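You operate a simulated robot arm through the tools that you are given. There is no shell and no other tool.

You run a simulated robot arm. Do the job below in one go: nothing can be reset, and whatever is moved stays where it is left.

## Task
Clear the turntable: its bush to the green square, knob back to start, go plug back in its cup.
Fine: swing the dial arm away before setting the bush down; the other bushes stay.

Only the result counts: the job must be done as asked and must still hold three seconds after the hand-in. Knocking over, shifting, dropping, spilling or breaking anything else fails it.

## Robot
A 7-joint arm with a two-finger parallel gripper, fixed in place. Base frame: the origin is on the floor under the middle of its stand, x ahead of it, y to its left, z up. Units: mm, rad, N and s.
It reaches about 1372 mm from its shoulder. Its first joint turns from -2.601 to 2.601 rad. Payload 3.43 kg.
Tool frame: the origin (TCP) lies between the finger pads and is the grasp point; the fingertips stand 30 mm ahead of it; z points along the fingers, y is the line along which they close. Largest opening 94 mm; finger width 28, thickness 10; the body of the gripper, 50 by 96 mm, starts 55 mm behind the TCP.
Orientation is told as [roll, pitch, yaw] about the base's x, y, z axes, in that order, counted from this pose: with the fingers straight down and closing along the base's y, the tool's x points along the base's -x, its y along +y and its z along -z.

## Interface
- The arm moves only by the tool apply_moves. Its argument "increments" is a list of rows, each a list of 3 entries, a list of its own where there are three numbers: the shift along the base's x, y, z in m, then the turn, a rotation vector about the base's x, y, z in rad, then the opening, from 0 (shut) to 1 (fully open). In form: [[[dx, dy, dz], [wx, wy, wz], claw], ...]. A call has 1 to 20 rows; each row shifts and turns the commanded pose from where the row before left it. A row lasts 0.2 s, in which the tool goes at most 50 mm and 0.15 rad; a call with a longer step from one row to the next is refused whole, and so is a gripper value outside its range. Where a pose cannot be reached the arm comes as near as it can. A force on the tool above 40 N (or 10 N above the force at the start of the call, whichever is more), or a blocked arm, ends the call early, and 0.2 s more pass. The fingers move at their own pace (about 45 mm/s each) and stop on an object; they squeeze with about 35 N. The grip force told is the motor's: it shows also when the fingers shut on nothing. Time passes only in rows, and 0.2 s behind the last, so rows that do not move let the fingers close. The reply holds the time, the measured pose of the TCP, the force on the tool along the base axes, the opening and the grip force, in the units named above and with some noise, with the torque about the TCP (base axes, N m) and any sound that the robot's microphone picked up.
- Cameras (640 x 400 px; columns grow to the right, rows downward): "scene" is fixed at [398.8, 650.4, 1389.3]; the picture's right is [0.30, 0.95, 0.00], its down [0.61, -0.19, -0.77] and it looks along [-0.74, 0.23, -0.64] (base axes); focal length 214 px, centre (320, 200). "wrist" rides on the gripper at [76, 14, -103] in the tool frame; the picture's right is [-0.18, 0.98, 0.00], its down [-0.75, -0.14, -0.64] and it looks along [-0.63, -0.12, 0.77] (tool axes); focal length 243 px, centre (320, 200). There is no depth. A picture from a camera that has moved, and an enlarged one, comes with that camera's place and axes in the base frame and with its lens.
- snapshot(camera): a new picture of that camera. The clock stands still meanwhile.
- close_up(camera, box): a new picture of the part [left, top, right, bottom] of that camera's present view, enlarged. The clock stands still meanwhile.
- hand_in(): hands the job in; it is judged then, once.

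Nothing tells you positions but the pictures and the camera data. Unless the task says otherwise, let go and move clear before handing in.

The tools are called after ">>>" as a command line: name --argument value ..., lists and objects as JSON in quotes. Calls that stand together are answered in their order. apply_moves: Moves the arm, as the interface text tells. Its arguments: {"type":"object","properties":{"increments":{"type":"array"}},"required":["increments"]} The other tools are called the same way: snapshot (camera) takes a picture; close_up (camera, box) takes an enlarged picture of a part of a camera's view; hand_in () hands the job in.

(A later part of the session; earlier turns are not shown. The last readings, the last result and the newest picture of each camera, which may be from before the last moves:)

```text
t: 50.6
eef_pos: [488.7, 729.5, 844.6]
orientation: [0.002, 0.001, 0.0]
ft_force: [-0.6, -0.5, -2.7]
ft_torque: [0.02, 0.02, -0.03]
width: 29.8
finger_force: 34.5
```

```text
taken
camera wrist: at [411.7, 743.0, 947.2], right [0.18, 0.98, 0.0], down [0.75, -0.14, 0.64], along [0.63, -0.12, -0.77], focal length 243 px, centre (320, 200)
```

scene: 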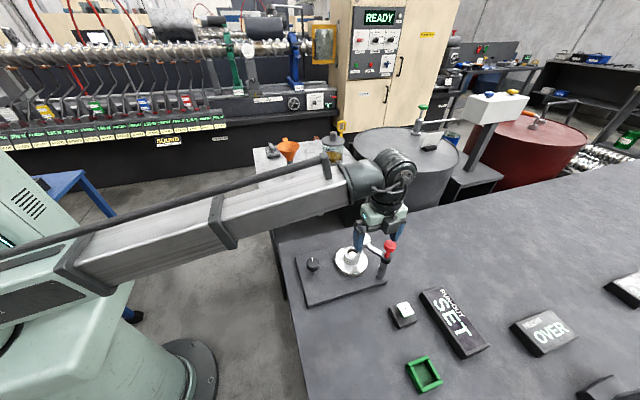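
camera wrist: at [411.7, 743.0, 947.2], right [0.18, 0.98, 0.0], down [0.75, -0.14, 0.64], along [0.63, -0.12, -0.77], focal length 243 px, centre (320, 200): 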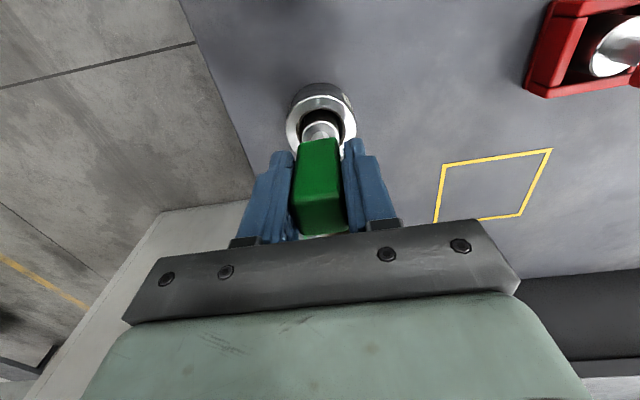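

The plug slides up with light force and bush B stays down. Continuing the lift until it's well clear.

>>> apply_moves --increments '[[[-0.001, 0, 0.01], [0, 0, 0], 0], [[0, 0, 0.015], [0, 0, 0], 0], [[0, 0, 0.02], [0, 0, 0], 0], [[0, 0, 0.025], [0, 0, 0], 0], [[0, 0, 0.025], [0, 0, 0], 0]]'

>>> snapshot --camera "wrist"

>>> close_up --camera "wrist" --box '[260, 40, 400, 240]'

```text
t: 51.8
eef_pos: [488.0, 729.8, 939.7]
orientation: [0.0, 0.0, 0.0]
ft_force: [-0.5, 0.8, -2.9]
ft_torque: [0.0, 0.04, 0.03]
width: 29.8
finger_force: 35.1
```

```text
taken
camera wrist: at [411.0, 744.2, 1042.1], right [0.18, 0.98, 0.0], down [0.75, -0.14, 0.64], along [0.63, -0.12, -0.77], focal length 243 px, centre (320, 200)
```

wrist: 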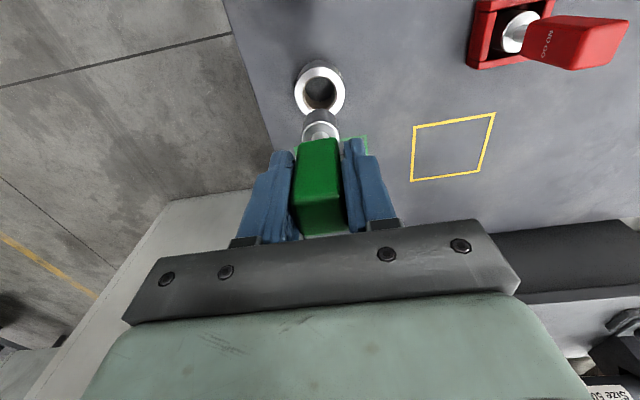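

```text
2.00 times, centred on (330, 140) of wrist
camera zoom: at [411.0, 744.2, 1042.1], right [0.18, 0.98, 0.0], down [0.75, -0.14, 0.64], along [0.63, -0.12, -0.77], focal length 485 px, centre (300, 320)
```

zoom: 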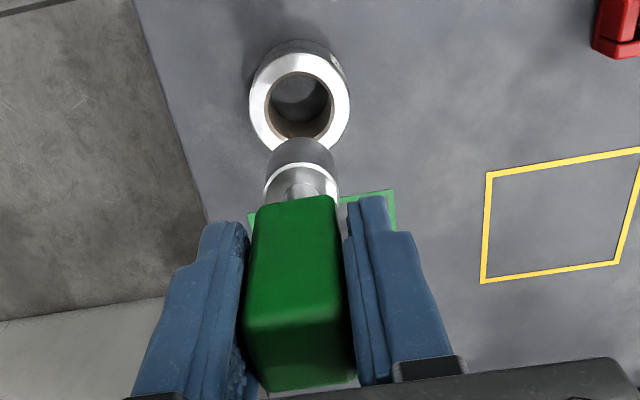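

The go plug is free: bush B remains in place, and the plug's end is about 78 mm below the TCP. I'll carry it to the green cup: first along −x, then +y while descending a little.

>>> apply_moves --increments '[[[-0.03, 0, 0], [0, 0, 0], 0], [[-0.036, 0, 0], [0, 0, 0], 0], [[-0.036, 0, 0], [0, 0, 0], 0], [[-0.036, 0, 0], [0, 0, 0], 0], [[0, 0.03, -0.01], [0, 0, 0], 0], [[0, 0.035, -0.013], [0, 0, 0], 0], [[0, 0.035, -0.013], [0, 0, 0], 0], [[0, 0.035, -0.013], [0, 0, 0], 0]]'

>>> snapshot --camera "wrist"

>>> close_up --camera "wrist" --box '[280, 20, 440, 180]'

>>> snapshot --camera "scene"

```text
t: 53.6
eef_pos: [351.4, 866.4, 889.0]
orientation: [0.001, -0.001, -0.001]
ft_force: [0.0, -0.6, -3.1]
ft_torque: [0.04, -0.03, 0.03]
width: 29.6
finger_force: 35.2
```

```text
taken
camera wrist: at [275.0, 878.8, 991.8], right [0.18, 0.98, 0.0], down [0.75, -0.14, 0.64], along [0.63, -0.12, -0.77], focal length 243 px, centre (320, 200)
```

wrist: 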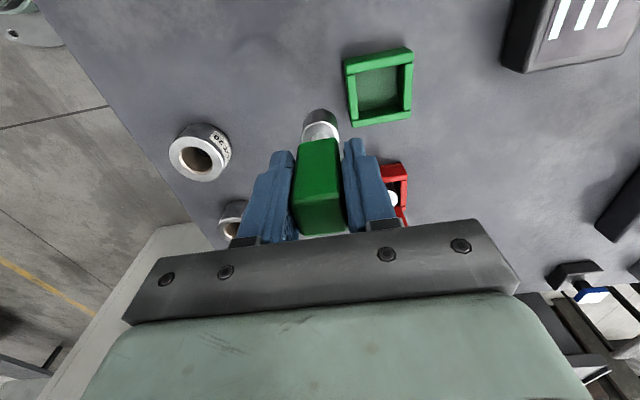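

```text
2.50 times, centred on (360, 100) of wrist
camera zoom: at [275.0, 878.8, 991.8], right [0.18, 0.98, 0.0], down [0.75, -0.14, 0.64], along [0.63, -0.12, -0.77], focal length 606 px, centre (220, 450)
```

zoom: 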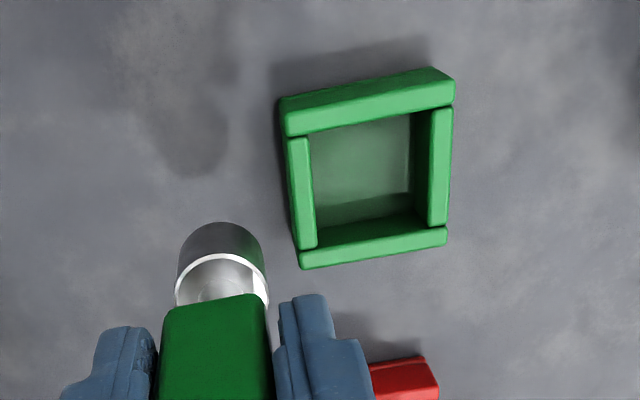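

```text
taken
```

scene: 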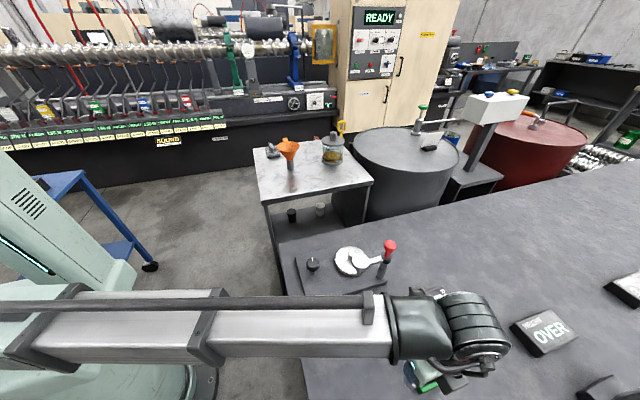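

The green cup's opening is ~47 mm, centred near (351.5, 922), while the plug end is ~28 mm across. I'll move over the cup at z≈860 (plug end ~28 mm above its rim) and check alignment.

>>> apply_moves --increments '[[[0, 0.0185, -0.01], [0, 0, 0], 0], [[0, 0.0185, -0.01], [0, 0, 0], 0], [[0, 0.0186, -0.008], [0, 0, 0], 0], [[0, 0, 0], [0, 0, 0], 0]]'

>>> snapshot --camera "wrist"

>>> close_up --camera "wrist" --box '[250, 40, 390, 240]'

>>> close_up --camera "scene" --box '[380, 300, 480, 400]'

```text
t: 54.6
eef_pos: [349.1, 920.4, 863.7]
orientation: [0.001, -0.001, 0.0]
ft_force: [-0.3, -0.1, -2.0]
ft_torque: [-0.02, 0.0, 0.0]
width: 29.9
finger_force: 35.2
```

```text
taken
camera wrist: at [273.1, 934.2, 965.5], right [0.18, 0.98, 0.0], down [0.75, -0.14, 0.64], along [0.63, -0.12, -0.77], focal length 243 px, centre (320, 200)
```

wrist: 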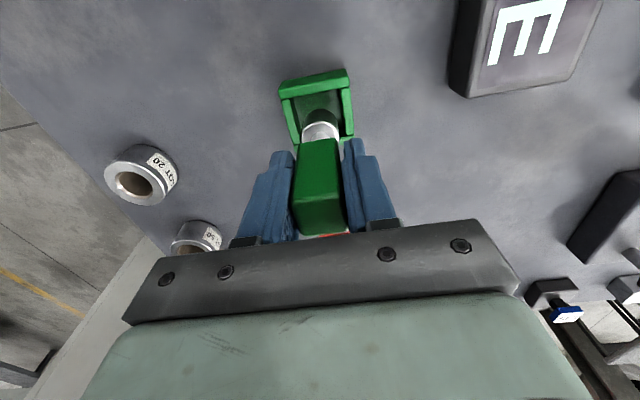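

```text
2.00 times, centred on (320, 140) of wrist
camera zoom: at [273.1, 934.2, 965.5], right [0.18, 0.98, 0.0], down [0.75, -0.14, 0.64], along [0.63, -0.12, -0.77], focal length 485 px, centre (320, 320)
```

zoom: 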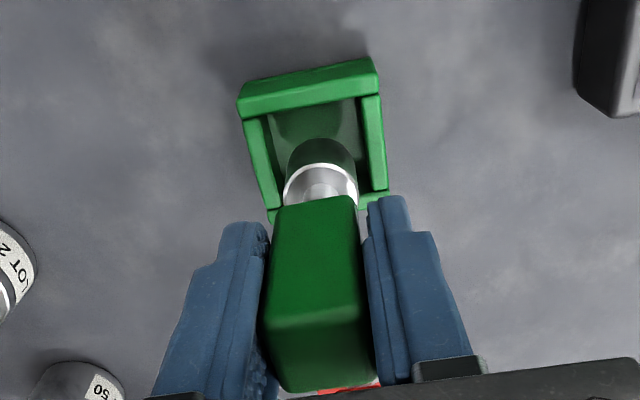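

```text
4.00 times, centred on (430, 350) of scene
camera zoom: at [398.8, 650.4, 1389.3], right [0.3, 0.95, 0.0], down [0.61, -0.19, -0.77], along [-0.74, 0.23, -0.64], focal length 858 px, centre (-120, -400)
```

zoom: 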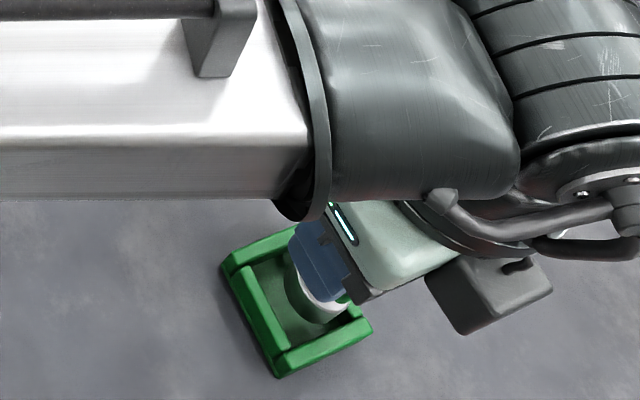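

The plug is nicely over the cup, within ~2 mm of its centre (353, 922). I'll correct slightly and lower to bring the plug's end just to the rim level, then look again.

>>> apply_moves --increments '[[[0.0025, 0.001, -0.01], [0, 0, 0], 0], [[0, 0, -0.01], [0, 0, 0], 0], [[0, 0, -0.008], [0, 0, 0], 0]]'

>>> close_up --camera "wrist" --box '[250, 40, 390, 240]'

>>> close_up --camera "scene" --box '[380, 320, 460, 400]'

```text
t: 55.4
eef_pos: [351.7, 922.0, 837.5]
orientation: [0.0, -0.001, -0.001]
ft_force: [0.2, 1.3, 13.5]
ft_torque: [-0.08, 0.04, -0.02]
width: 29.8
finger_force: 35.1
```

```text
2.00 times, centred on (320, 140) of wrist
camera zoom: at [275.1, 934.8, 939.2], right [0.18, 0.98, 0.0], down [0.75, -0.14, 0.64], along [0.63, -0.12, -0.77], focal length 485 px, centre (320, 320)
```

zoom: 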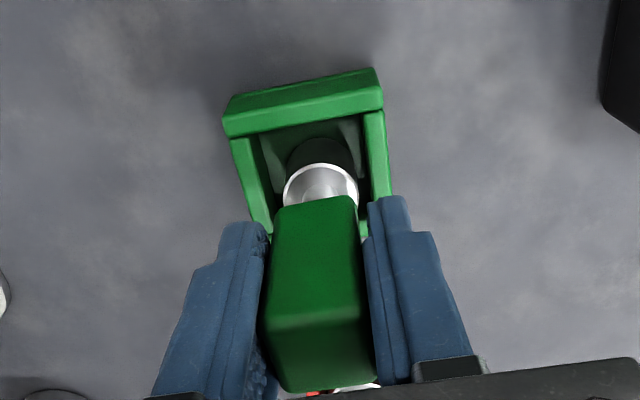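

```text
5.00 times, centred on (420, 360) of scene
camera zoom: at [398.8, 650.4, 1389.3], right [0.3, 0.95, 0.0], down [0.61, -0.19, -0.77], along [-0.74, 0.23, -0.64], focal length 1072 px, centre (-180, -600)
```

zoom: 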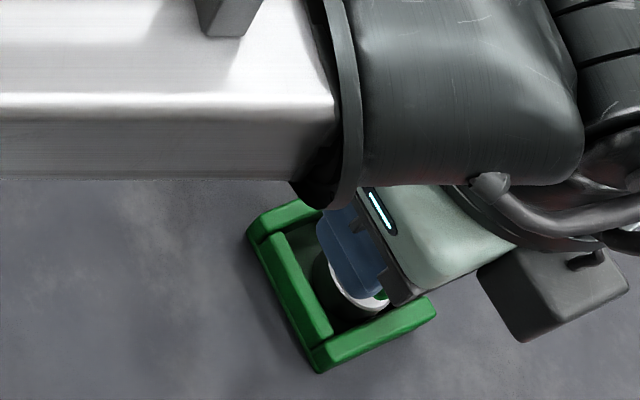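

The plug has touched the cup's floor (force changed from −2.5 to +13.5 N) and is well inside the walls on all sides. I'll relieve the load slightly and open the fingers in steps.

>>> apply_moves --increments '[[[0, 0, 0.001], [0, 0, 0], 0.1], [[0, 0, 0], [0, 0, 0], 0.35], [[0, 0, 0], [0, 0, 0], 0.4], [[0, 0, 0], [0, 0, 0], 0.5]]'

>>> snapshot --camera "wrist"

>>> close_up --camera "scene" --box '[380, 320, 460, 400]'

```text
t: 56.4
eef_pos: [352.3, 921.2, 834.8]
orientation: [0.001, -0.002, 0.0]
ft_force: [0.3, 0.2, 0.0]
ft_torque: [0.01, -0.03, 0.01]
width: 47.2
finger_force: 0.1
```

```text
taken
camera wrist: at [275.0, 935.2, 938.3], right [0.18, 0.98, 0.0], down [0.75, -0.14, 0.64], along [0.63, -0.12, -0.77], focal length 243 px, centre (320, 200)
```

wrist: 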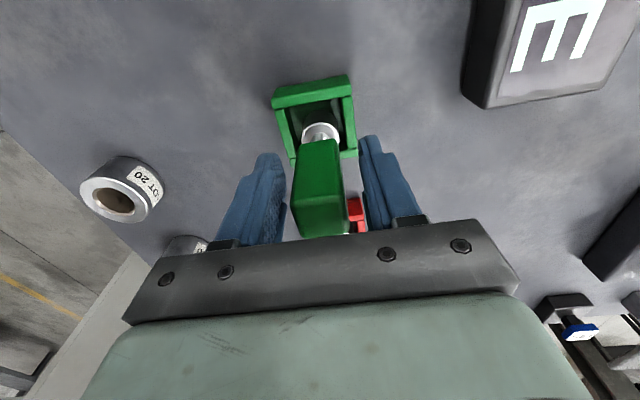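

```text
5.00 times, centred on (420, 360) of scene
camera zoom: at [398.8, 650.4, 1389.3], right [0.3, 0.95, 0.0], down [0.61, -0.19, -0.77], along [-0.74, 0.23, -0.64], focal length 1072 px, centre (-180, -600)
```

zoom: 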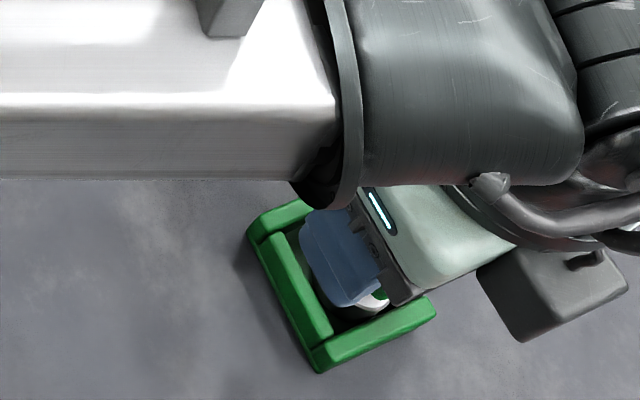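

The plug stands by itself in the cup. I'll open wider and rise straight up, then look back.

>>> apply_moves --increments '[[[0, 0.0005, 0], [0, 0, 0], 0.75], [[0, 0, 0], [0, 0, 0], 0.9], [[0, 0, 0.01], [0, 0, 0], 0.9], [[0, 0, 0.02], [0, 0, 0], 0.9], [[0, -0.002, 0.02], [0, 0, 0], 0.9], [[0, -0.005, 0.02], [0, 0, 0], 0.9], [[-0.01, -0.03, 0.01], [0, 0, 0], 0.9], [[-0.03, -0.03, 0.01], [0, 0, 0], 0.9]]'

>>> snapshot --camera "wrist"

>>> close_up --camera "wrist" --box '[300, 30, 460, 190]'

```text
t: 58.2
eef_pos: [312.6, 853.3, 924.5]
orientation: [0.002, 0.0, -0.001]
ft_force: [0.3, 1.2, 0.5]
ft_torque: [0.01, 0.01, -0.02]
width: 84.5
finger_force: 0.1
```

```text
taken
camera wrist: at [236.2, 867.5, 1027.8], right [0.18, 0.98, 0.0], down [0.75, -0.14, 0.64], along [0.63, -0.12, -0.77], focal length 243 px, centre (320, 200)
```

wrist: 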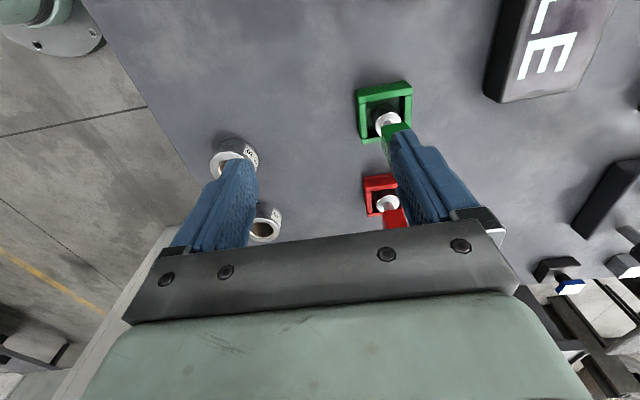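

```text
2.50 times, centred on (380, 110) of wrist
camera zoom: at [236.2, 867.5, 1027.8], right [0.18, 0.98, 0.0], down [0.75, -0.14, 0.64], along [0.63, -0.12, -0.77], focal length 606 px, centre (170, 425)
```

zoom: 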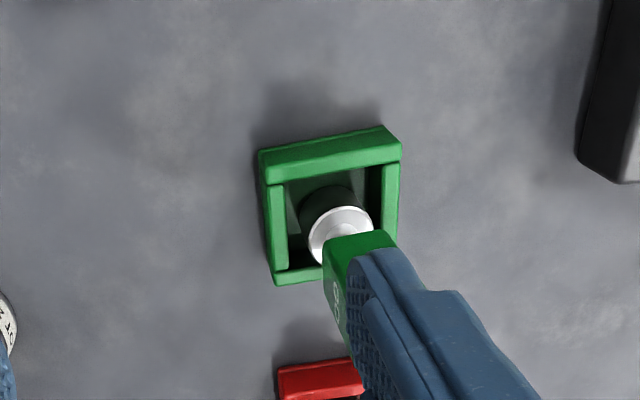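

The go plug stands in its green cup like the red one in its own. The RUN-OUT display's text appears to have changed ("…LE"); I'll check it and the turntable area.

>>> snapshot --camera "scene"

>>> close_up --camera "wrist" --box '[470, 0, 640, 120]'

>>> close_up --camera "scene" --box '[420, 270, 600, 390]'

```text
taken
```

scene: 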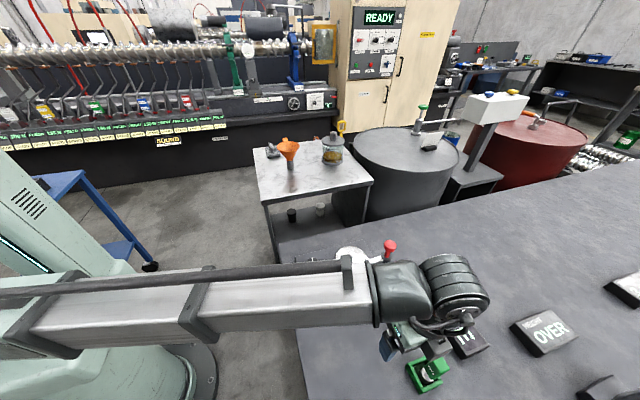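

```text
3.33 times, centred on (555, 60) of wrist
camera zoom: at [236.2, 867.5, 1027.8], right [0.18, 0.98, 0.0], down [0.75, -0.14, 0.64], along [0.63, -0.12, -0.77], focal length 809 px, centre (-463, 667)
```

zoom: 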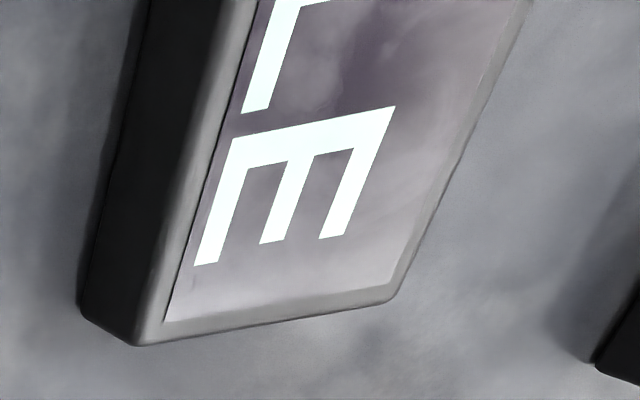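

```text
3.33 times, centred on (510, 330) of scene
camera zoom: at [398.8, 650.4, 1389.3], right [0.3, 0.95, 0.0], down [0.61, -0.19, -0.77], along [-0.74, 0.23, -0.64], focal length 715 px, centre (-313, -233)
```

zoom: 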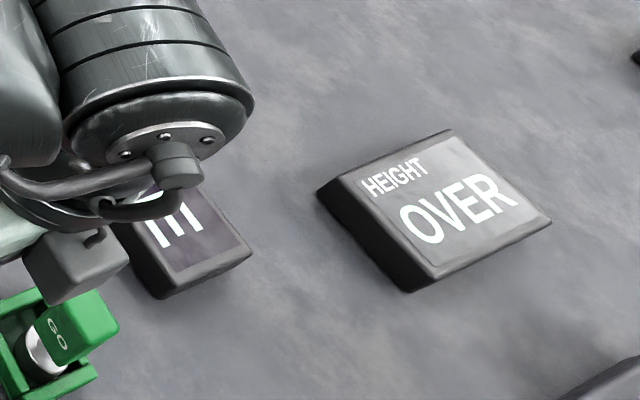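

Now on to the black knob. I'll back off toward y≈745, then travel −x to a spot above the knob at a safe height, and read the display on the way.

>>> apply_moves --increments '[[[-0.02, -0.035, 0.005], [0, 0, 0], 0.9], [[-0.02, -0.035, 0.005], [0, 0, 0], 0.9], [[-0.02, -0.035, 0], [0, 0, 0], 0.9], [[-0.045, 0, 0], [0, 0, 0], 0.9], [[-0.045, 0, 0], [0, 0, 0], 0.9], [[-0.045, 0, 0], [0, 0, 0], 0.9], [[-0.045, 0, 0], [0, 0, 0], 0.9], [[-0.045, 0, 0], [0, 0, 0], 0.9], [[-0.01, -0.003, 0], [0, 0, 0], 0.9]]'

>>> snapshot --camera "scene"

>>> snapshot --camera "wrist"

>>> close_up --camera "scene" --box '[380, 270, 500, 400]'

```text
t: 60.2
eef_pos: [16.5, 748.7, 935.8]
orientation: [0.001, 0.0, 0.0]
ft_force: [0.4, 0.0, 0.1]
ft_torque: [0.01, 0.01, 0.03]
width: 84.4
finger_force: 0.1
```

```text
taken
```

scene: 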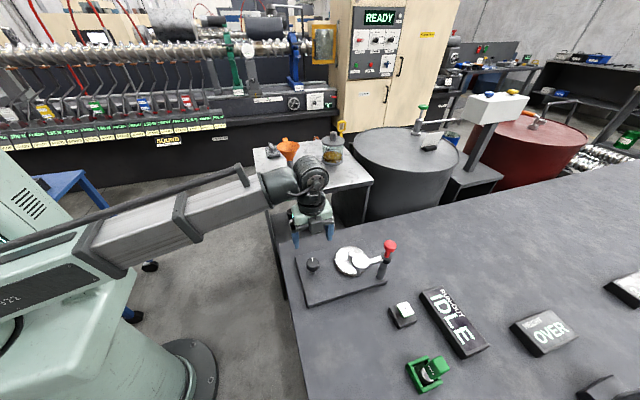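

```text
taken
camera wrist: at [-61.3, 762.0, 1037.7], right [0.18, 0.98, 0.0], down [0.75, -0.14, 0.64], along [0.63, -0.12, -0.77], focal length 243 px, centre (320, 200)
```

wrist: 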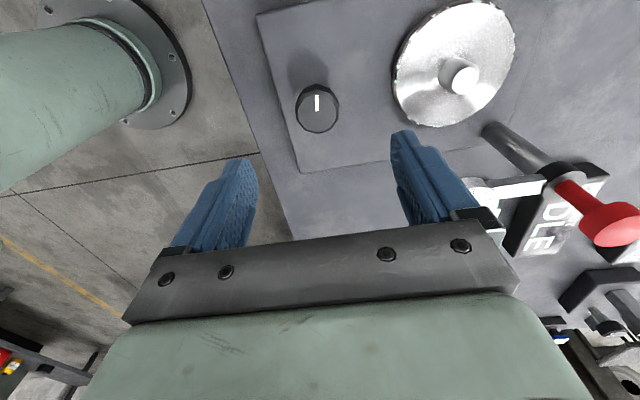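

```text
3.08 times, centred on (440, 335) of scene
camera zoom: at [398.8, 650.4, 1389.3], right [0.3, 0.95, 0.0], down [0.61, -0.19, -0.77], along [-0.74, 0.23, -0.64], focal length 660 px, centre (-49, -215)
```

zoom: 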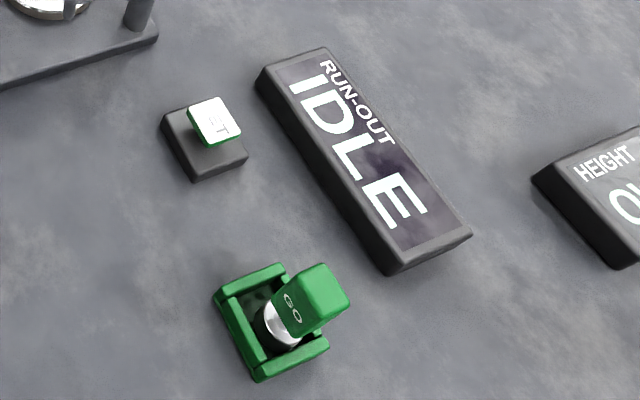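

The display reads IDLE and the GO plug sits in the green cup. Now I'll zoom on the knob and the bare turntable for any start reference.

>>> close_up --camera "wrist" --box '[260, 60, 380, 160]'

>>> close_up --camera "wrist" --box '[380, 0, 540, 140]'

>>> close_up --camera "scene" --box '[290, 235, 400, 310]'

>>> close_up --camera "scene" --box '[295, 245, 335, 285]'

```text
4.00 times, centred on (320, 110) of wrist
camera zoom: at [-61.3, 762.0, 1037.7], right [0.18, 0.98, 0.0], down [0.75, -0.14, 0.64], along [0.63, -0.12, -0.77], focal length 970 px, centre (320, 560)
```

zoom: 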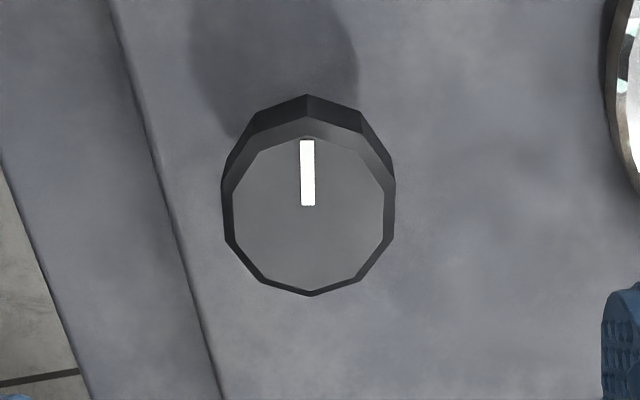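

```text
2.86 times, centred on (460, 70) of wrist
camera zoom: at [-61.3, 762.0, 1037.7], right [0.18, 0.98, 0.0], down [0.75, -0.14, 0.64], along [0.63, -0.12, -0.77], focal length 693 px, centre (-80, 571)
```

zoom: 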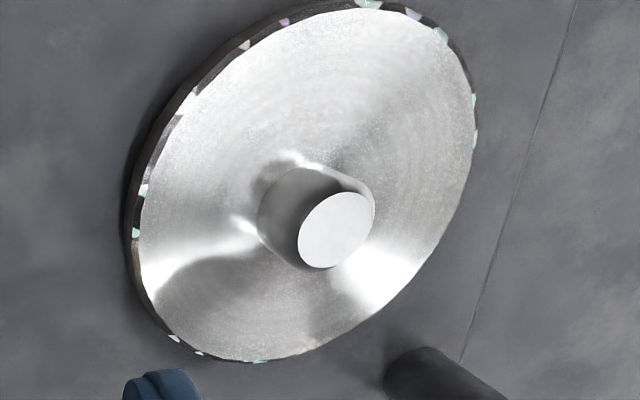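

```text
5.33 times, centred on (345, 272) of scene
camera zoom: at [398.8, 650.4, 1389.3], right [0.3, 0.95, 0.0], down [0.61, -0.19, -0.77], along [-0.74, 0.23, -0.64], focal length 1144 px, centre (187, -187)
```

zoom: 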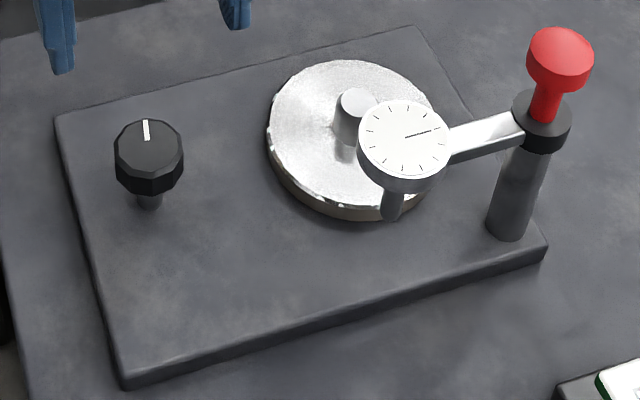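

```text
10.00 times, centred on (315, 265) of scene
camera zoom: at [398.8, 650.4, 1389.3], right [0.3, 0.95, 0.0], down [0.61, -0.19, -0.77], along [-0.74, 0.23, -0.64], focal length 2145 px, centre (370, -450)
```

zoom: 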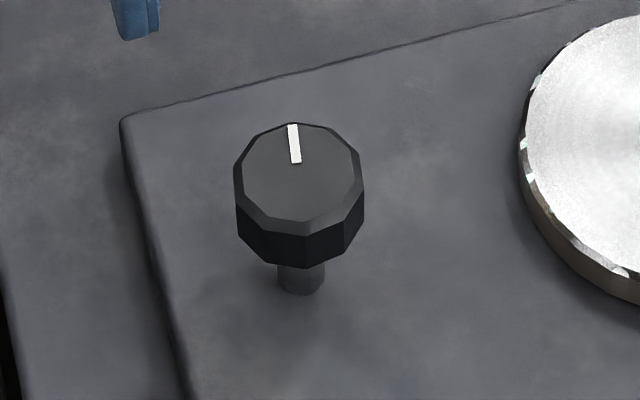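

The knob's centre is at about (20, 744), pointer at 169.5°, with no printed reference anywhere. I'll come down over it with the fingers turned to match its flats (yaw −0.18), grip it and feel for its stops.

>>> apply_moves --increments '[[[0.0015, -0.002, -0.025], [0, 0, -0.09], 0.9], [[0.001, -0.001, -0.03], [0, 0, -0.09], 0.9], [[0.001, -0.001, -0.03], [0, 0, 0], 0.9], [[0, 0, -0.025], [0, 0, 0], 0.9]]'

>>> snapshot --camera "wrist"

>>> close_up --camera "scene" --box '[280, 220, 380, 300]'

```text
t: 61.2
eef_pos: [18.8, 743.1, 825.7]
orientation: [0.001, 0.0, -0.181]
ft_force: [0.3, 0.7, -0.3]
ft_torque: [0.01, -0.01, 0.0]
width: 84.7
finger_force: 0.1
```

```text
taken
camera wrist: at [-53.9, 770.4, 927.7], right [0.36, 0.93, 0.0], down [0.72, -0.27, 0.64], along [0.6, -0.23, -0.77], focal length 243 px, centre (320, 200)
```

wrist: 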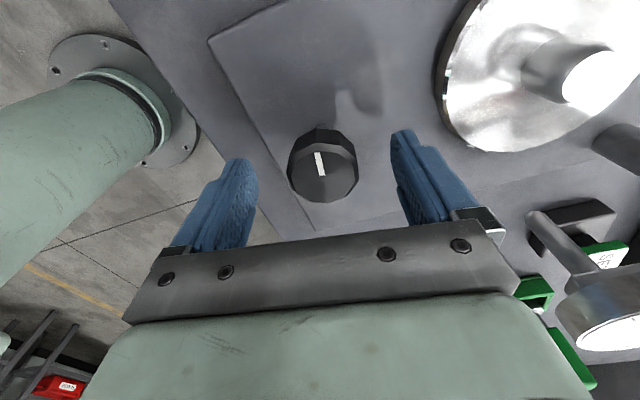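

```text
5.00 times, centred on (330, 260) of scene
camera zoom: at [398.8, 650.4, 1389.3], right [0.3, 0.95, 0.0], down [0.61, -0.19, -0.77], along [-0.74, 0.23, -0.64], focal length 1072 px, centre (270, -100)
```

zoom: 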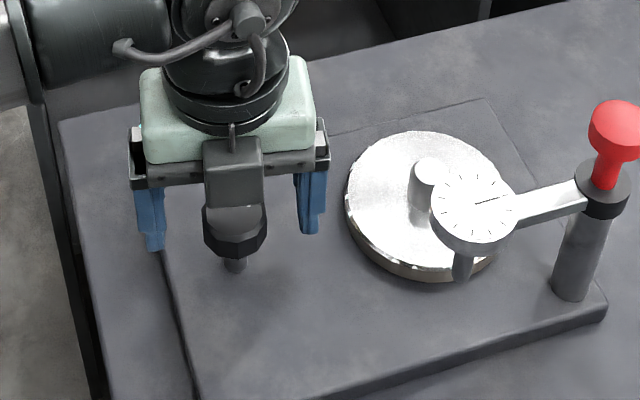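

The knob is nearly centred between the fingers. A small correction, then down 20 mm and close gently.

>>> apply_moves --increments '[[[0.002, 0.001, -0.01], [0, 0, 0], 0.9], [[0, 0, -0.01], [0, 0, 0], 0.9], [[0, 0, 0], [0, 0, 0], 0.6], [[0, 0, 0], [0, 0, 0], 0.4], [[0, 0, 0], [0, 0, 0], 0.2], [[0, 0, 0], [0, 0, 0], 0.1], [[0, 0, 0], [0, 0, 0], 0.1]]'

>>> snapshot --camera "wrist"

```text
t: 62.8
eef_pos: [21.3, 744.5, 804.1]
orientation: [0.003, 0.001, -0.18]
ft_force: [-0.9, 2.4, -1.9]
ft_torque: [-0.07, 0.03, -0.02]
width: 42.1
finger_force: 44.6
```

```text
taken
camera wrist: at [-51.6, 771.7, 907.3], right [0.36, 0.93, 0.0], down [0.72, -0.27, 0.64], along [0.6, -0.23, -0.77], focal length 243 px, centre (320, 200)
```

wrist: 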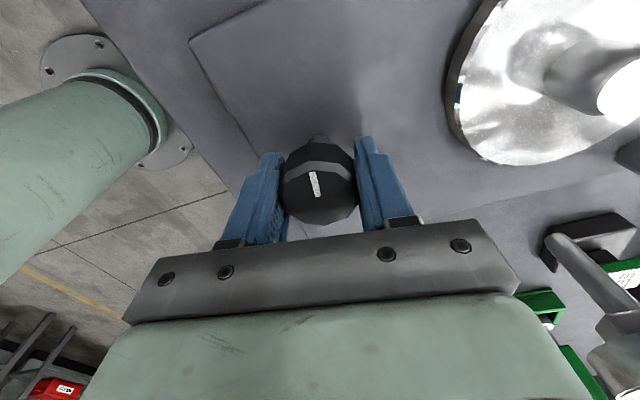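

Gripped cleanly with almost no side load. First probe: a small counter-clockwise turn toward straight −x, watching torque and sound.

>>> apply_moves --increments '[[[0, 0, 0], [0, 0, 0.03], 0], [[0, 0, 0], [0, 0, 0.03], 0], [[0, 0, 0], [0, 0, 0.03], 0]]'

>>> snapshot --camera "wrist"

```text
t: 63.6
eef_pos: [21.4, 744.4, 805.1]
orientation: [0.001, 0.001, -0.09]
ft_force: [-10.3, 8.3, -11.5]
ft_torque: [-0.03, -1.12, -0.02]
width: 41.7
finger_force: 44.8
```

```text
taken
camera wrist: at [-53.8, 765.2, 907.3], right [0.27, 0.96, 0.0], down [0.74, -0.21, 0.64], along [0.62, -0.17, -0.77], focal length 243 px, centre (320, 200)
```

wrist: 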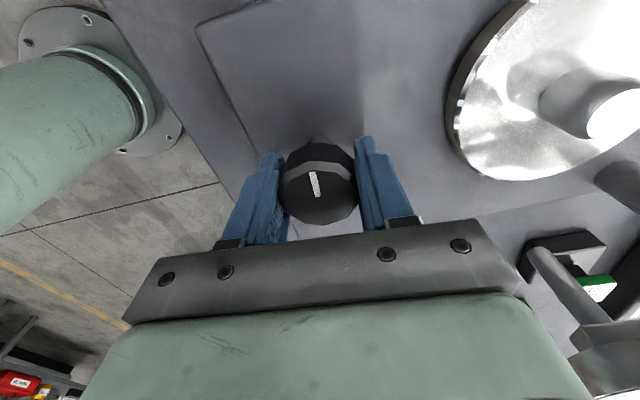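

The knob turns freely with the fingers. I'll continue to the straight −x position and just past it, watching for a stop or click.

>>> apply_moves --increments '[[[0, 0, 0], [0, 0, 0.03], 0], [[0, 0, 0], [0, 0, 0.03], 0], [[0, 0, 0], [0, 0, 0.03], 0]]'

>>> close_up --camera "scene" --box '[420, 270, 500, 370]'

```text
t: 64.4
eef_pos: [21.8, 745.6, 805.0]
orientation: [0.001, -0.001, 0.0]
ft_force: [-11.5, 13.7, -21.5]
ft_torque: [-0.05, -0.54, -0.03]
width: 41.9
finger_force: 44.9
```

```text
4.00 times, centred on (460, 320) of scene
camera zoom: at [398.8, 650.4, 1389.3], right [0.3, 0.95, 0.0], down [0.61, -0.19, -0.77], along [-0.74, 0.23, -0.64], focal length 858 px, centre (-240, -280)
```

zoom: 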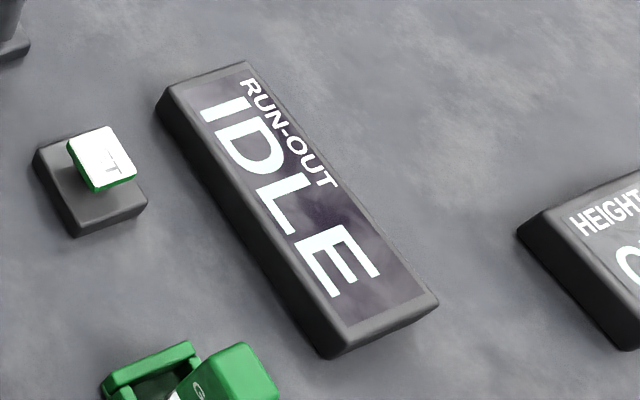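

No stop at straight −x. I'll relieve the small side loads and keep turning counter-clockwise a bit to find whether a stop exists this way.

>>> apply_moves --increments '[[[-0.001, 0.001, -0.002], [0, 0, 0.04], 0], [[0, 0, 0], [0, 0, 0.05], 0], [[0, 0, 0], [0, 0, 0.05], 0], [[0, 0, 0], [0, 0, 0.05], 0]]'

>>> snapshot --camera "wrist"

```text
t: 65.4
eef_pos: [20.8, 745.7, 806.0]
orientation: [0.004, -0.002, 0.191]
ft_force: [0.7, 13.6, 25.0]
ft_torque: [-0.37, 0.25, -0.06]
width: 42.1
finger_force: 45.3
```

```text
taken
camera wrist: at [-57.0, 743.9, 907.0], right [-0.01, 1.0, 0.0], down [0.77, 0.0, 0.64], along [0.64, 0.01, -0.77], focal length 243 px, centre (320, 200)
```

wrist: 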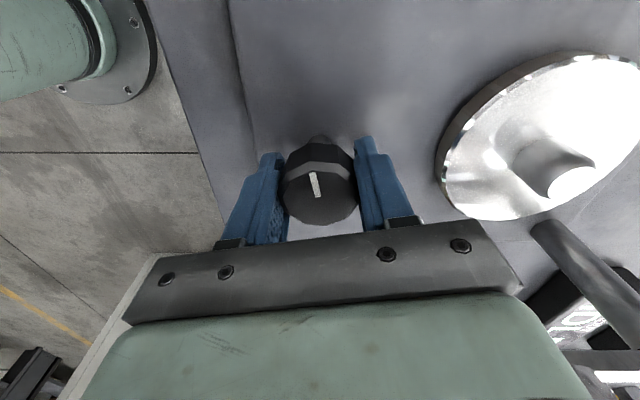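

Still free at about 191°. Continuing counter-clockwise in larger turns until something resists.

>>> apply_moves --increments '[[[0, 0.0005, 0.001], [0, 0, 0.06], 0], [[0, 0, 0], [0, 0, 0.06], 0], [[0, 0, 0], [0, 0, 0.06], 0], [[0, 0, 0], [0, 0, 0.06], 0], [[0, 0, 0], [0, 0, 0.06], 0]]'

>>> snapshot --camera "wrist"

```text
t: 66.6
eef_pos: [21.4, 745.0, 804.7]
orientation: [0.003, 0.0, 0.492]
ft_force: [1.3, 14.8, 7.3]
ft_torque: [0.35, -1.13, -0.06]
width: 41.6
finger_force: 45.3
```

```text
taken
camera wrist: at [-53.4, 721.5, 907.0], right [-0.3, 0.95, 0.0], down [0.73, 0.23, 0.64], along [0.61, 0.19, -0.77], focal length 243 px, centre (320, 200)
```

wrist: 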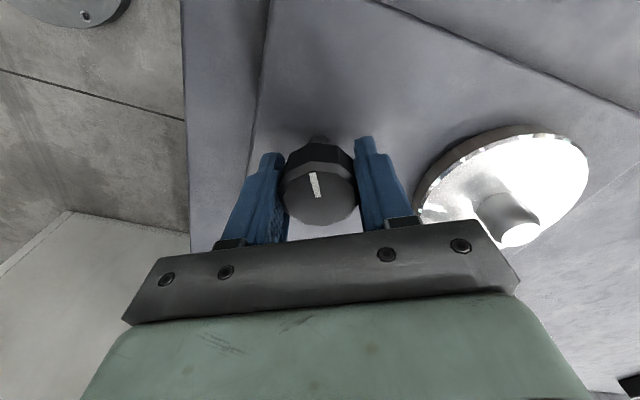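

>>> apply_moves --increments '[[[0, 0.0005, 0], [0, 0, 0.08], 0], [[0, 0, 0], [0, 0, 0.08], 0], [[0, 0, 0], [0, 0, 0.08], 0], [[0, 0, 0], [0, 0, 0.08], 0], [[0, 0, 0], [0, 0, 0.08], 0], [[0, 0, 0], [0, 0, 0.08], 0]]'

>>> snapshot --camera "wrist"

```text
t: 68.0
eef_pos: [20.7, 745.5, 805.2]
orientation: [0.003, 0.002, 0.971]
ft_force: [-5.2, 12.3, 4.8]
ft_torque: [-0.7, 0.23, -0.07]
width: 41.9
finger_force: 45.4
```

```text
taken
camera wrist: at [-34.5, 690.5, 907.1], right [-0.71, 0.71, 0.0], down [0.54, 0.54, 0.64], along [0.45, 0.45, -0.77], focal length 243 px, centre (320, 200)
```

wrist: 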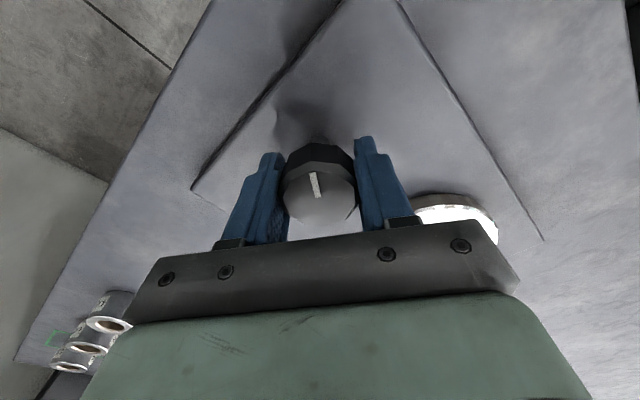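

Still free at about 236°. Continuing in the same direction.

>>> apply_moves --increments '[[[0, 0.0005, 0], [0, 0, 0.09], 0], [[0, 0, 0], [0, 0, 0.09], 0], [[0, 0, 0], [0, 0, 0.09], 0], [[0, 0, 0], [0, 0, 0.09], 0], [[0, 0, 0], [0, 0, 0.09], 0], [[0, 0, 0], [0, 0, 0.09], 0]]'

>>> snapshot --camera "wrist"

```text
t: 69.4
eef_pos: [21.3, 746.3, 803.4]
orientation: [0.002, 0.0, 1.514]
ft_force: [-20.3, 3.3, -4.5]
ft_torque: [-0.02, -0.29, -0.59]
width: 41.5
finger_force: 44.6
```

```text
taken
camera wrist: at [1.0, 670.3, 906.5], right [-0.97, 0.24, 0.0], down [0.19, 0.74, 0.64], along [0.15, 0.62, -0.77], focal length 243 px, centre (320, 200)
```

wrist: 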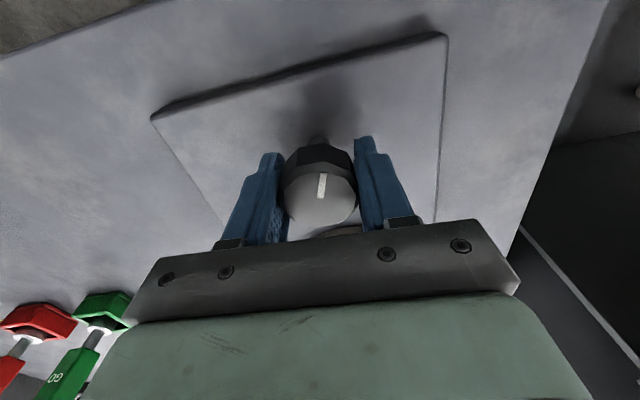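

Resistance now: torque 0.59 N·m and the pointer lags the fingers slightly, so a stop lies here. Let me measure the pointer's angle at this stop.

>>> close_up --camera "wrist" --box '[260, 120, 380, 240]'

>>> close_up --camera "scene" --box '[280, 220, 380, 300]'

```text
3.33 times, centred on (320, 180) of wrist
camera zoom: at [1.0, 670.3, 906.5], right [-0.97, 0.24, 0.0], down [0.19, 0.74, 0.64], along [0.15, 0.62, -0.77], focal length 809 px, centre (320, 267)
```

zoom: 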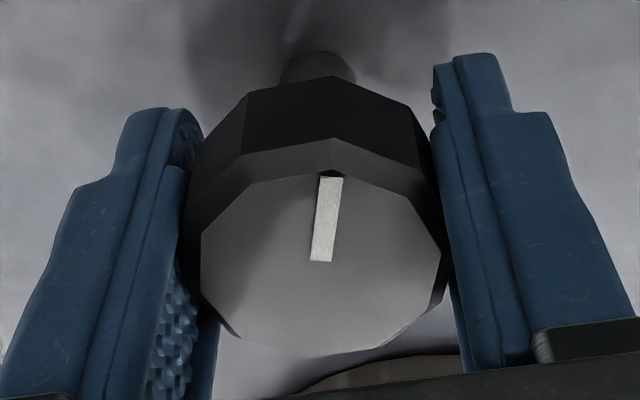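

```text
5.00 times, centred on (330, 260) of scene
camera zoom: at [398.8, 650.4, 1389.3], right [0.3, 0.95, 0.0], down [0.61, -0.19, -0.77], along [-0.74, 0.23, -0.64], focal length 1072 px, centre (270, -100)
```

zoom: 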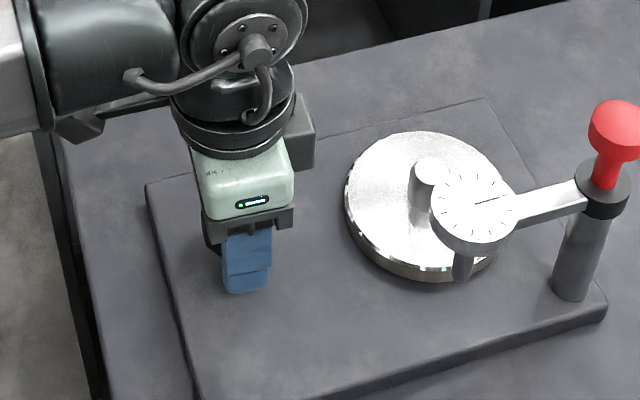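

The counter-clockwise stop has the pointer at about 250°. To understand the range, I'll now turn clockwise and look for the other stop.

>>> apply_moves --increments '[[[-0.0005, 0, 0], [0, 0, -0.08], 0], [[0, 0, 0], [0, 0, -0.12], 0], [[0, 0, 0], [0, 0, -0.12], 0], [[0, 0, 0], [0, 0, -0.12], 0], [[0, 0, 0], [0, 0, -0.12], 0], [[0, 0, 0], [0, 0, -0.12], 0], [[0, 0, 0], [0, 0, -0.12], 0], [[0, 0, 0], [0, 0, -0.12], 0]]'

>>> close_up --camera "wrist" --box '[260, 120, 380, 240]'

```text
t: 71.2
eef_pos: [21.0, 745.2, 804.3]
orientation: [-0.001, 0.001, 0.589]
ft_force: [-6.1, -13.4, -19.1]
ft_torque: [-0.25, 0.9, 0.04]
width: 41.7
finger_force: 44.9
```

```text
3.33 times, centred on (320, 180) of wrist
camera zoom: at [-51.0, 714.8, 906.6], right [-0.39, 0.92, 0.0], down [0.71, 0.3, 0.64], along [0.59, 0.25, -0.77], focal length 809 px, centre (320, 267)
```

zoom: 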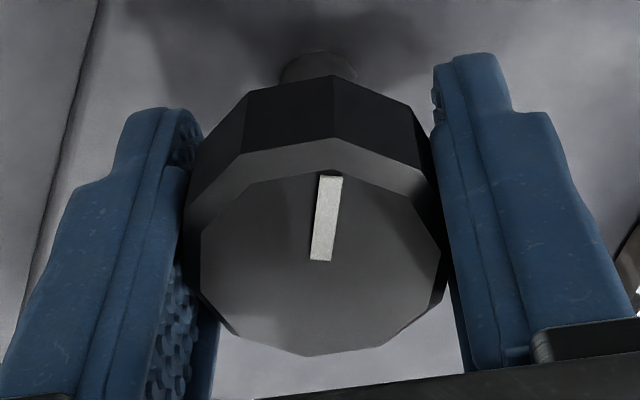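

Turning back freely. Continuing clockwise.

>>> apply_moves --increments '[[[0, -0.0005, -0.0008], [0, 0, -0.1], 0], [[0, 0, 0], [0, 0, -0.12], 0], [[0, 0, 0], [0, 0, -0.12], 0], [[0, 0, 0], [0, 0, -0.12], 0], [[0, 0, 0], [0, 0, -0.12], 0], [[0, 0, 0], [0, 0, -0.12], 0], [[0, 0, 0], [0, 0, -0.12], 0]]'

>>> close_up --camera "wrist" --box '[260, 120, 380, 240]'

```text
t: 72.8
eef_pos: [21.5, 744.1, 803.5]
orientation: [0.0, -0.002, -0.232]
ft_force: [4.5, -18.2, 6.3]
ft_torque: [0.07, 0.38, 0.08]
width: 42.0
finger_force: 45.0
```

```text
3.33 times, centred on (320, 180) of wrist
camera zoom: at [-50.4, 775.6, 906.6], right [0.41, 0.91, 0.0], down [0.7, -0.31, 0.64], along [0.59, -0.26, -0.77], focal length 809 px, centre (320, 267)
```

zoom: 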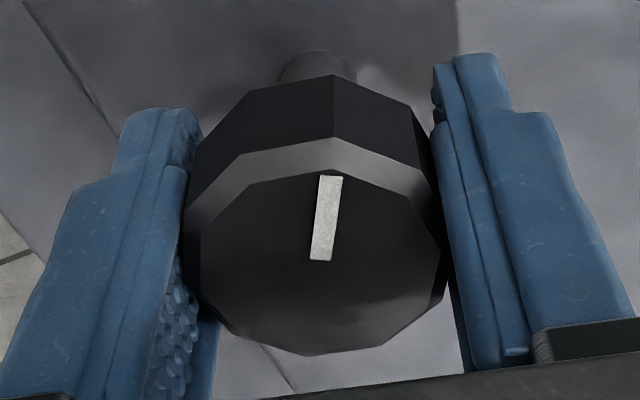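

>>> apply_moves --increments '[[[0, -0.0007, 0.0003], [0, 0, -0.1], 0], [[0, 0, 0], [0, 0, -0.12], 0], [[0, 0, 0], [0, 0, -0.12], 0], [[0, 0, 0], [0, 0, -0.12], 0], [[0, 0, 0], [0, 0, -0.12], 0], [[0, 0, 0], [0, 0, -0.12], 0], [[0, 0, 0], [0, 0, -0.12], 0]]'

>>> close_up --camera "wrist" --box '[260, 120, 380, 240]'

```text
t: 74.4
eef_pos: [20.6, 743.7, 804.5]
orientation: [0.0, -0.002, -1.052]
ft_force: [2.7, -20.4, 6.1]
ft_torque: [0.08, -0.15, 0.02]
width: 41.5
finger_force: 45.2
```

```text
3.33 times, centred on (320, 180) of wrist
camera zoom: at [-5.4, 816.8, 906.5], right [0.95, 0.33, 0.0], down [0.25, -0.72, 0.64], along [0.21, -0.61, -0.77], focal length 809 px, centre (320, 267)
```

zoom: 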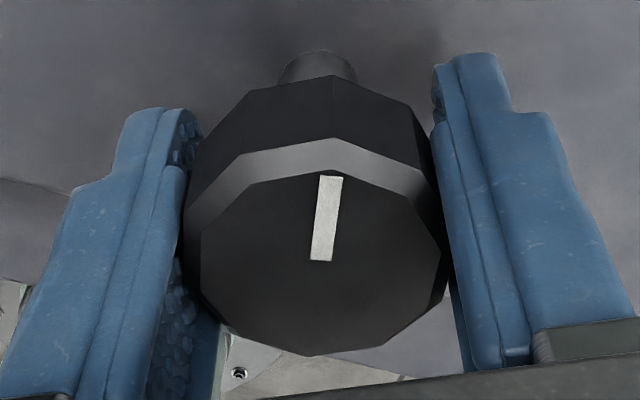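

>>> apply_moves --increments '[[[0, -0.001, 0.0002], [0, 0, -0.1], 0], [[0, 0, 0], [0, 0, -0.12], 0], [[0, 0, 0], [0, 0, -0.12], 0], [[0, 0, 0], [0, 0, -0.12], 0], [[0, 0, 0], [0, 0, -0.12], 0], [[0, 0, 0], [0, 0, -0.12], 0]]'

>>> close_up --camera "wrist" --box '[260, 120, 380, 240]'

```text
t: 75.8
eef_pos: [20.1, 744.3, 806.0]
orientation: [0.0, 0.0, -1.392]
ft_force: [-8.3, -5.7, -3.5]
ft_torque: [-0.95, 0.15, -0.02]
width: 42.0
finger_force: 44.9
out of reach, approached as far as the arm can: row 4, 5, 6
```

```text
3.33 times, centred on (320, 180) of wrist
camera zoom: at [20.1, 820.8, 906.7], right [1.0, -0.01, 0.0], down [0.0, -0.77, 0.64], along [0.0, -0.64, -0.77], focal length 809 px, centre (320, 267)
```

zoom: 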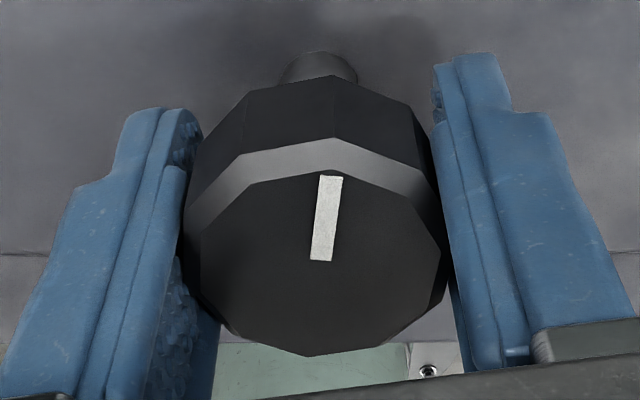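

The arm's wrist limit stops me at yaw −1.39 with the pointer at about 84°; the knob itself is still free. I'll release, unwind the wrist with open fingers, regrip and continue clockwise.

>>> apply_moves --increments '[[[0, 0, 0], [0, 0, 0], 0.5], [[0, 0, 0], [0, 0, 0], 0.8], [[0, 0, 0], [0, 0, 0], 0.9], [[0, 0, 0], [0, 0, 0.145], 0.9], [[0, 0, 0], [0, 0, 0.145], 0.9], [[0, 0, 0], [0, 0, 0.145], 0.9], [[0, 0, 0], [0, 0, 0.145], 0.9], [[0, 0, 0], [0, 0, 0.145], 0.9], [[0, 0, 0], [0, 0, 0.145], 0.9], [[0, 0, 0], [0, 0, 0.145], 0.9], [[0, 0, 0], [0, 0, 0.145], 0.9], [[0, 0, 0], [0, 0, 0.145], 0.9], [[0, 0, 0], [0, 0, 0.145], 0.9], [[0, 0, 0], [0, 0, 0.145], 0.9], [[0, 0, 0], [0, 0, 0.145], 0.9], [[0, 0, 0], [0, 0, 0.145], 0.9], [[0, 0, 0], [0, 0, 0.145], 0.9], [[0, 0, 0], [0, 0, 0.145], 0.9], [[0, 0, 0], [0, 0, 0.145], 0.9], [[0, 0, 0], [0, 0, 0.145], 0.9]]'

>>> snapshot --camera "wrist"

>>> close_up --camera "scene" --box '[280, 220, 400, 310]'

```text
t: 80.0
eef_pos: [20.7, 743.4, 804.6]
orientation: [0.001, 0.0, 1.077]
ft_force: [0.1, -0.1, 0.6]
ft_torque: [0.01, 0.01, 0.02]
width: 84.5
finger_force: 0.0
```

```text
taken
camera wrist: at [-28.1, 682.8, 906.5], right [-0.78, 0.63, 0.0], down [0.48, 0.6, 0.64], along [0.4, 0.5, -0.77], focal length 243 px, centre (320, 200)
```

wrist: 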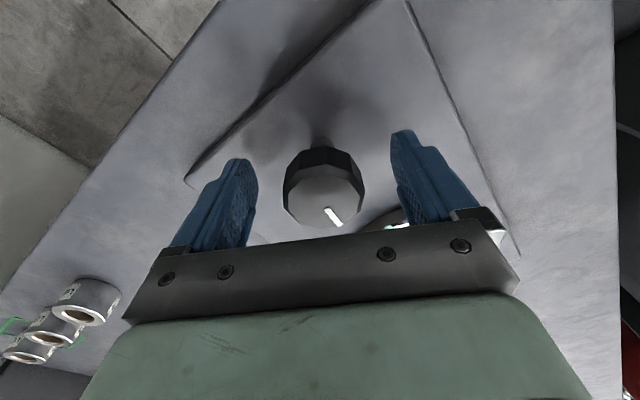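

```text
4.44 times, centred on (340, 265) of scene
camera zoom: at [398.8, 650.4, 1389.3], right [0.3, 0.95, 0.0], down [0.61, -0.19, -0.77], along [-0.74, 0.23, -0.64], focal length 953 px, centre (231, -89)
```

zoom: 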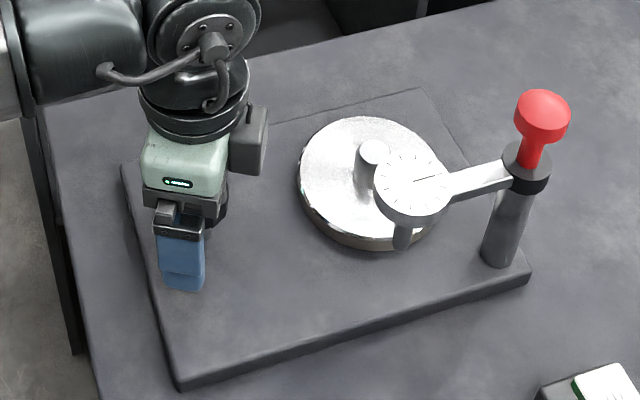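

The knob holds its place (about 84°) when released. I'll turn the wrist a bit further, regrip, and continue clockwise.

>>> apply_moves --increments '[[[0, 0.0005, 0], [0, 0, 0.13], 0.9], [[0, 0, 0], [0, 0, 0.13], 0.9], [[0, 0, 0], [0, 0, 0.1], 0.9], [[0, 0, 0], [0, 0, 0], 0.6], [[0, 0, 0], [0, 0, 0], 0.4], [[0, 0, 0], [0, 0, 0], 0.2], [[0, 0, 0], [0, 0, 0], 0.0], [[0, 0, 0], [0, 0, 0], 0.0]]'

>>> close_up --camera "wrist" --box '[260, 120, 380, 240]'

```text
t: 81.8
eef_pos: [19.2, 744.4, 804.2]
orientation: [0.002, 0.0, 1.434]
ft_force: [-6.4, 0.5, -0.3]
ft_torque: [-0.13, -0.09, 0.05]
width: 42.0
finger_force: 44.7
```

```text
3.33 times, centred on (320, 180) of wrist
camera zoom: at [-4.9, 670.9, 906.6], right [-0.95, 0.32, 0.0], down [0.24, 0.73, 0.64], along [0.2, 0.61, -0.77], focal length 809 px, centre (320, 267)
```

zoom: 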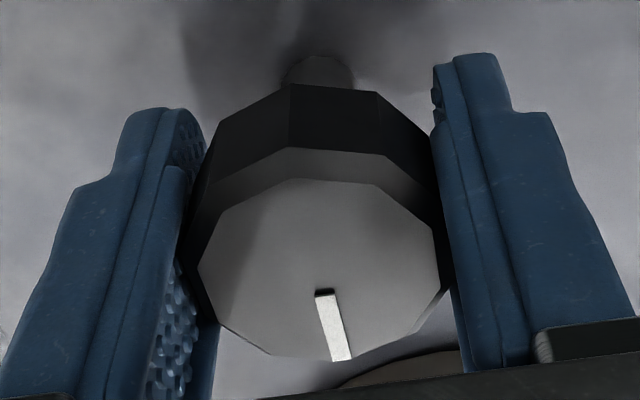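

Regripped with the pointer at about 84°. Turning clockwise again.

>>> apply_moves --increments '[[[-0.0005, 0, 0], [0, 0, -0.1], 0], [[0, 0, 0], [0, 0, -0.12], 0], [[0, 0, 0], [0, 0, -0.12], 0], [[0, 0, 0], [0, 0, -0.12], 0], [[0, 0, 0], [0, 0, -0.12], 0], [[0, 0, 0], [0, 0, -0.12], 0], [[0, 0, 0], [0, 0, -0.12], 0]]'

>>> close_up --camera "wrist" --box '[260, 120, 380, 240]'

```text
t: 83.4
eef_pos: [20.5, 745.4, 805.4]
orientation: [-0.001, 0.0, 0.613]
ft_force: [-5.2, 4.1, -10.3]
ft_torque: [-0.33, -0.3, 0.04]
width: 41.8
finger_force: 44.7
```

```text
3.33 times, centred on (320, 180) of wrist
camera zoom: at [-51.1, 712.3, 906.6], right [-0.41, 0.91, 0.0], down [0.7, 0.32, 0.64], along [0.58, 0.27, -0.77], focal length 809 px, centre (320, 267)
```

zoom: 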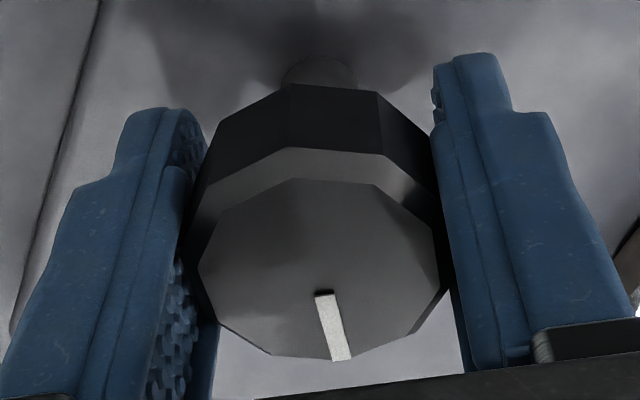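

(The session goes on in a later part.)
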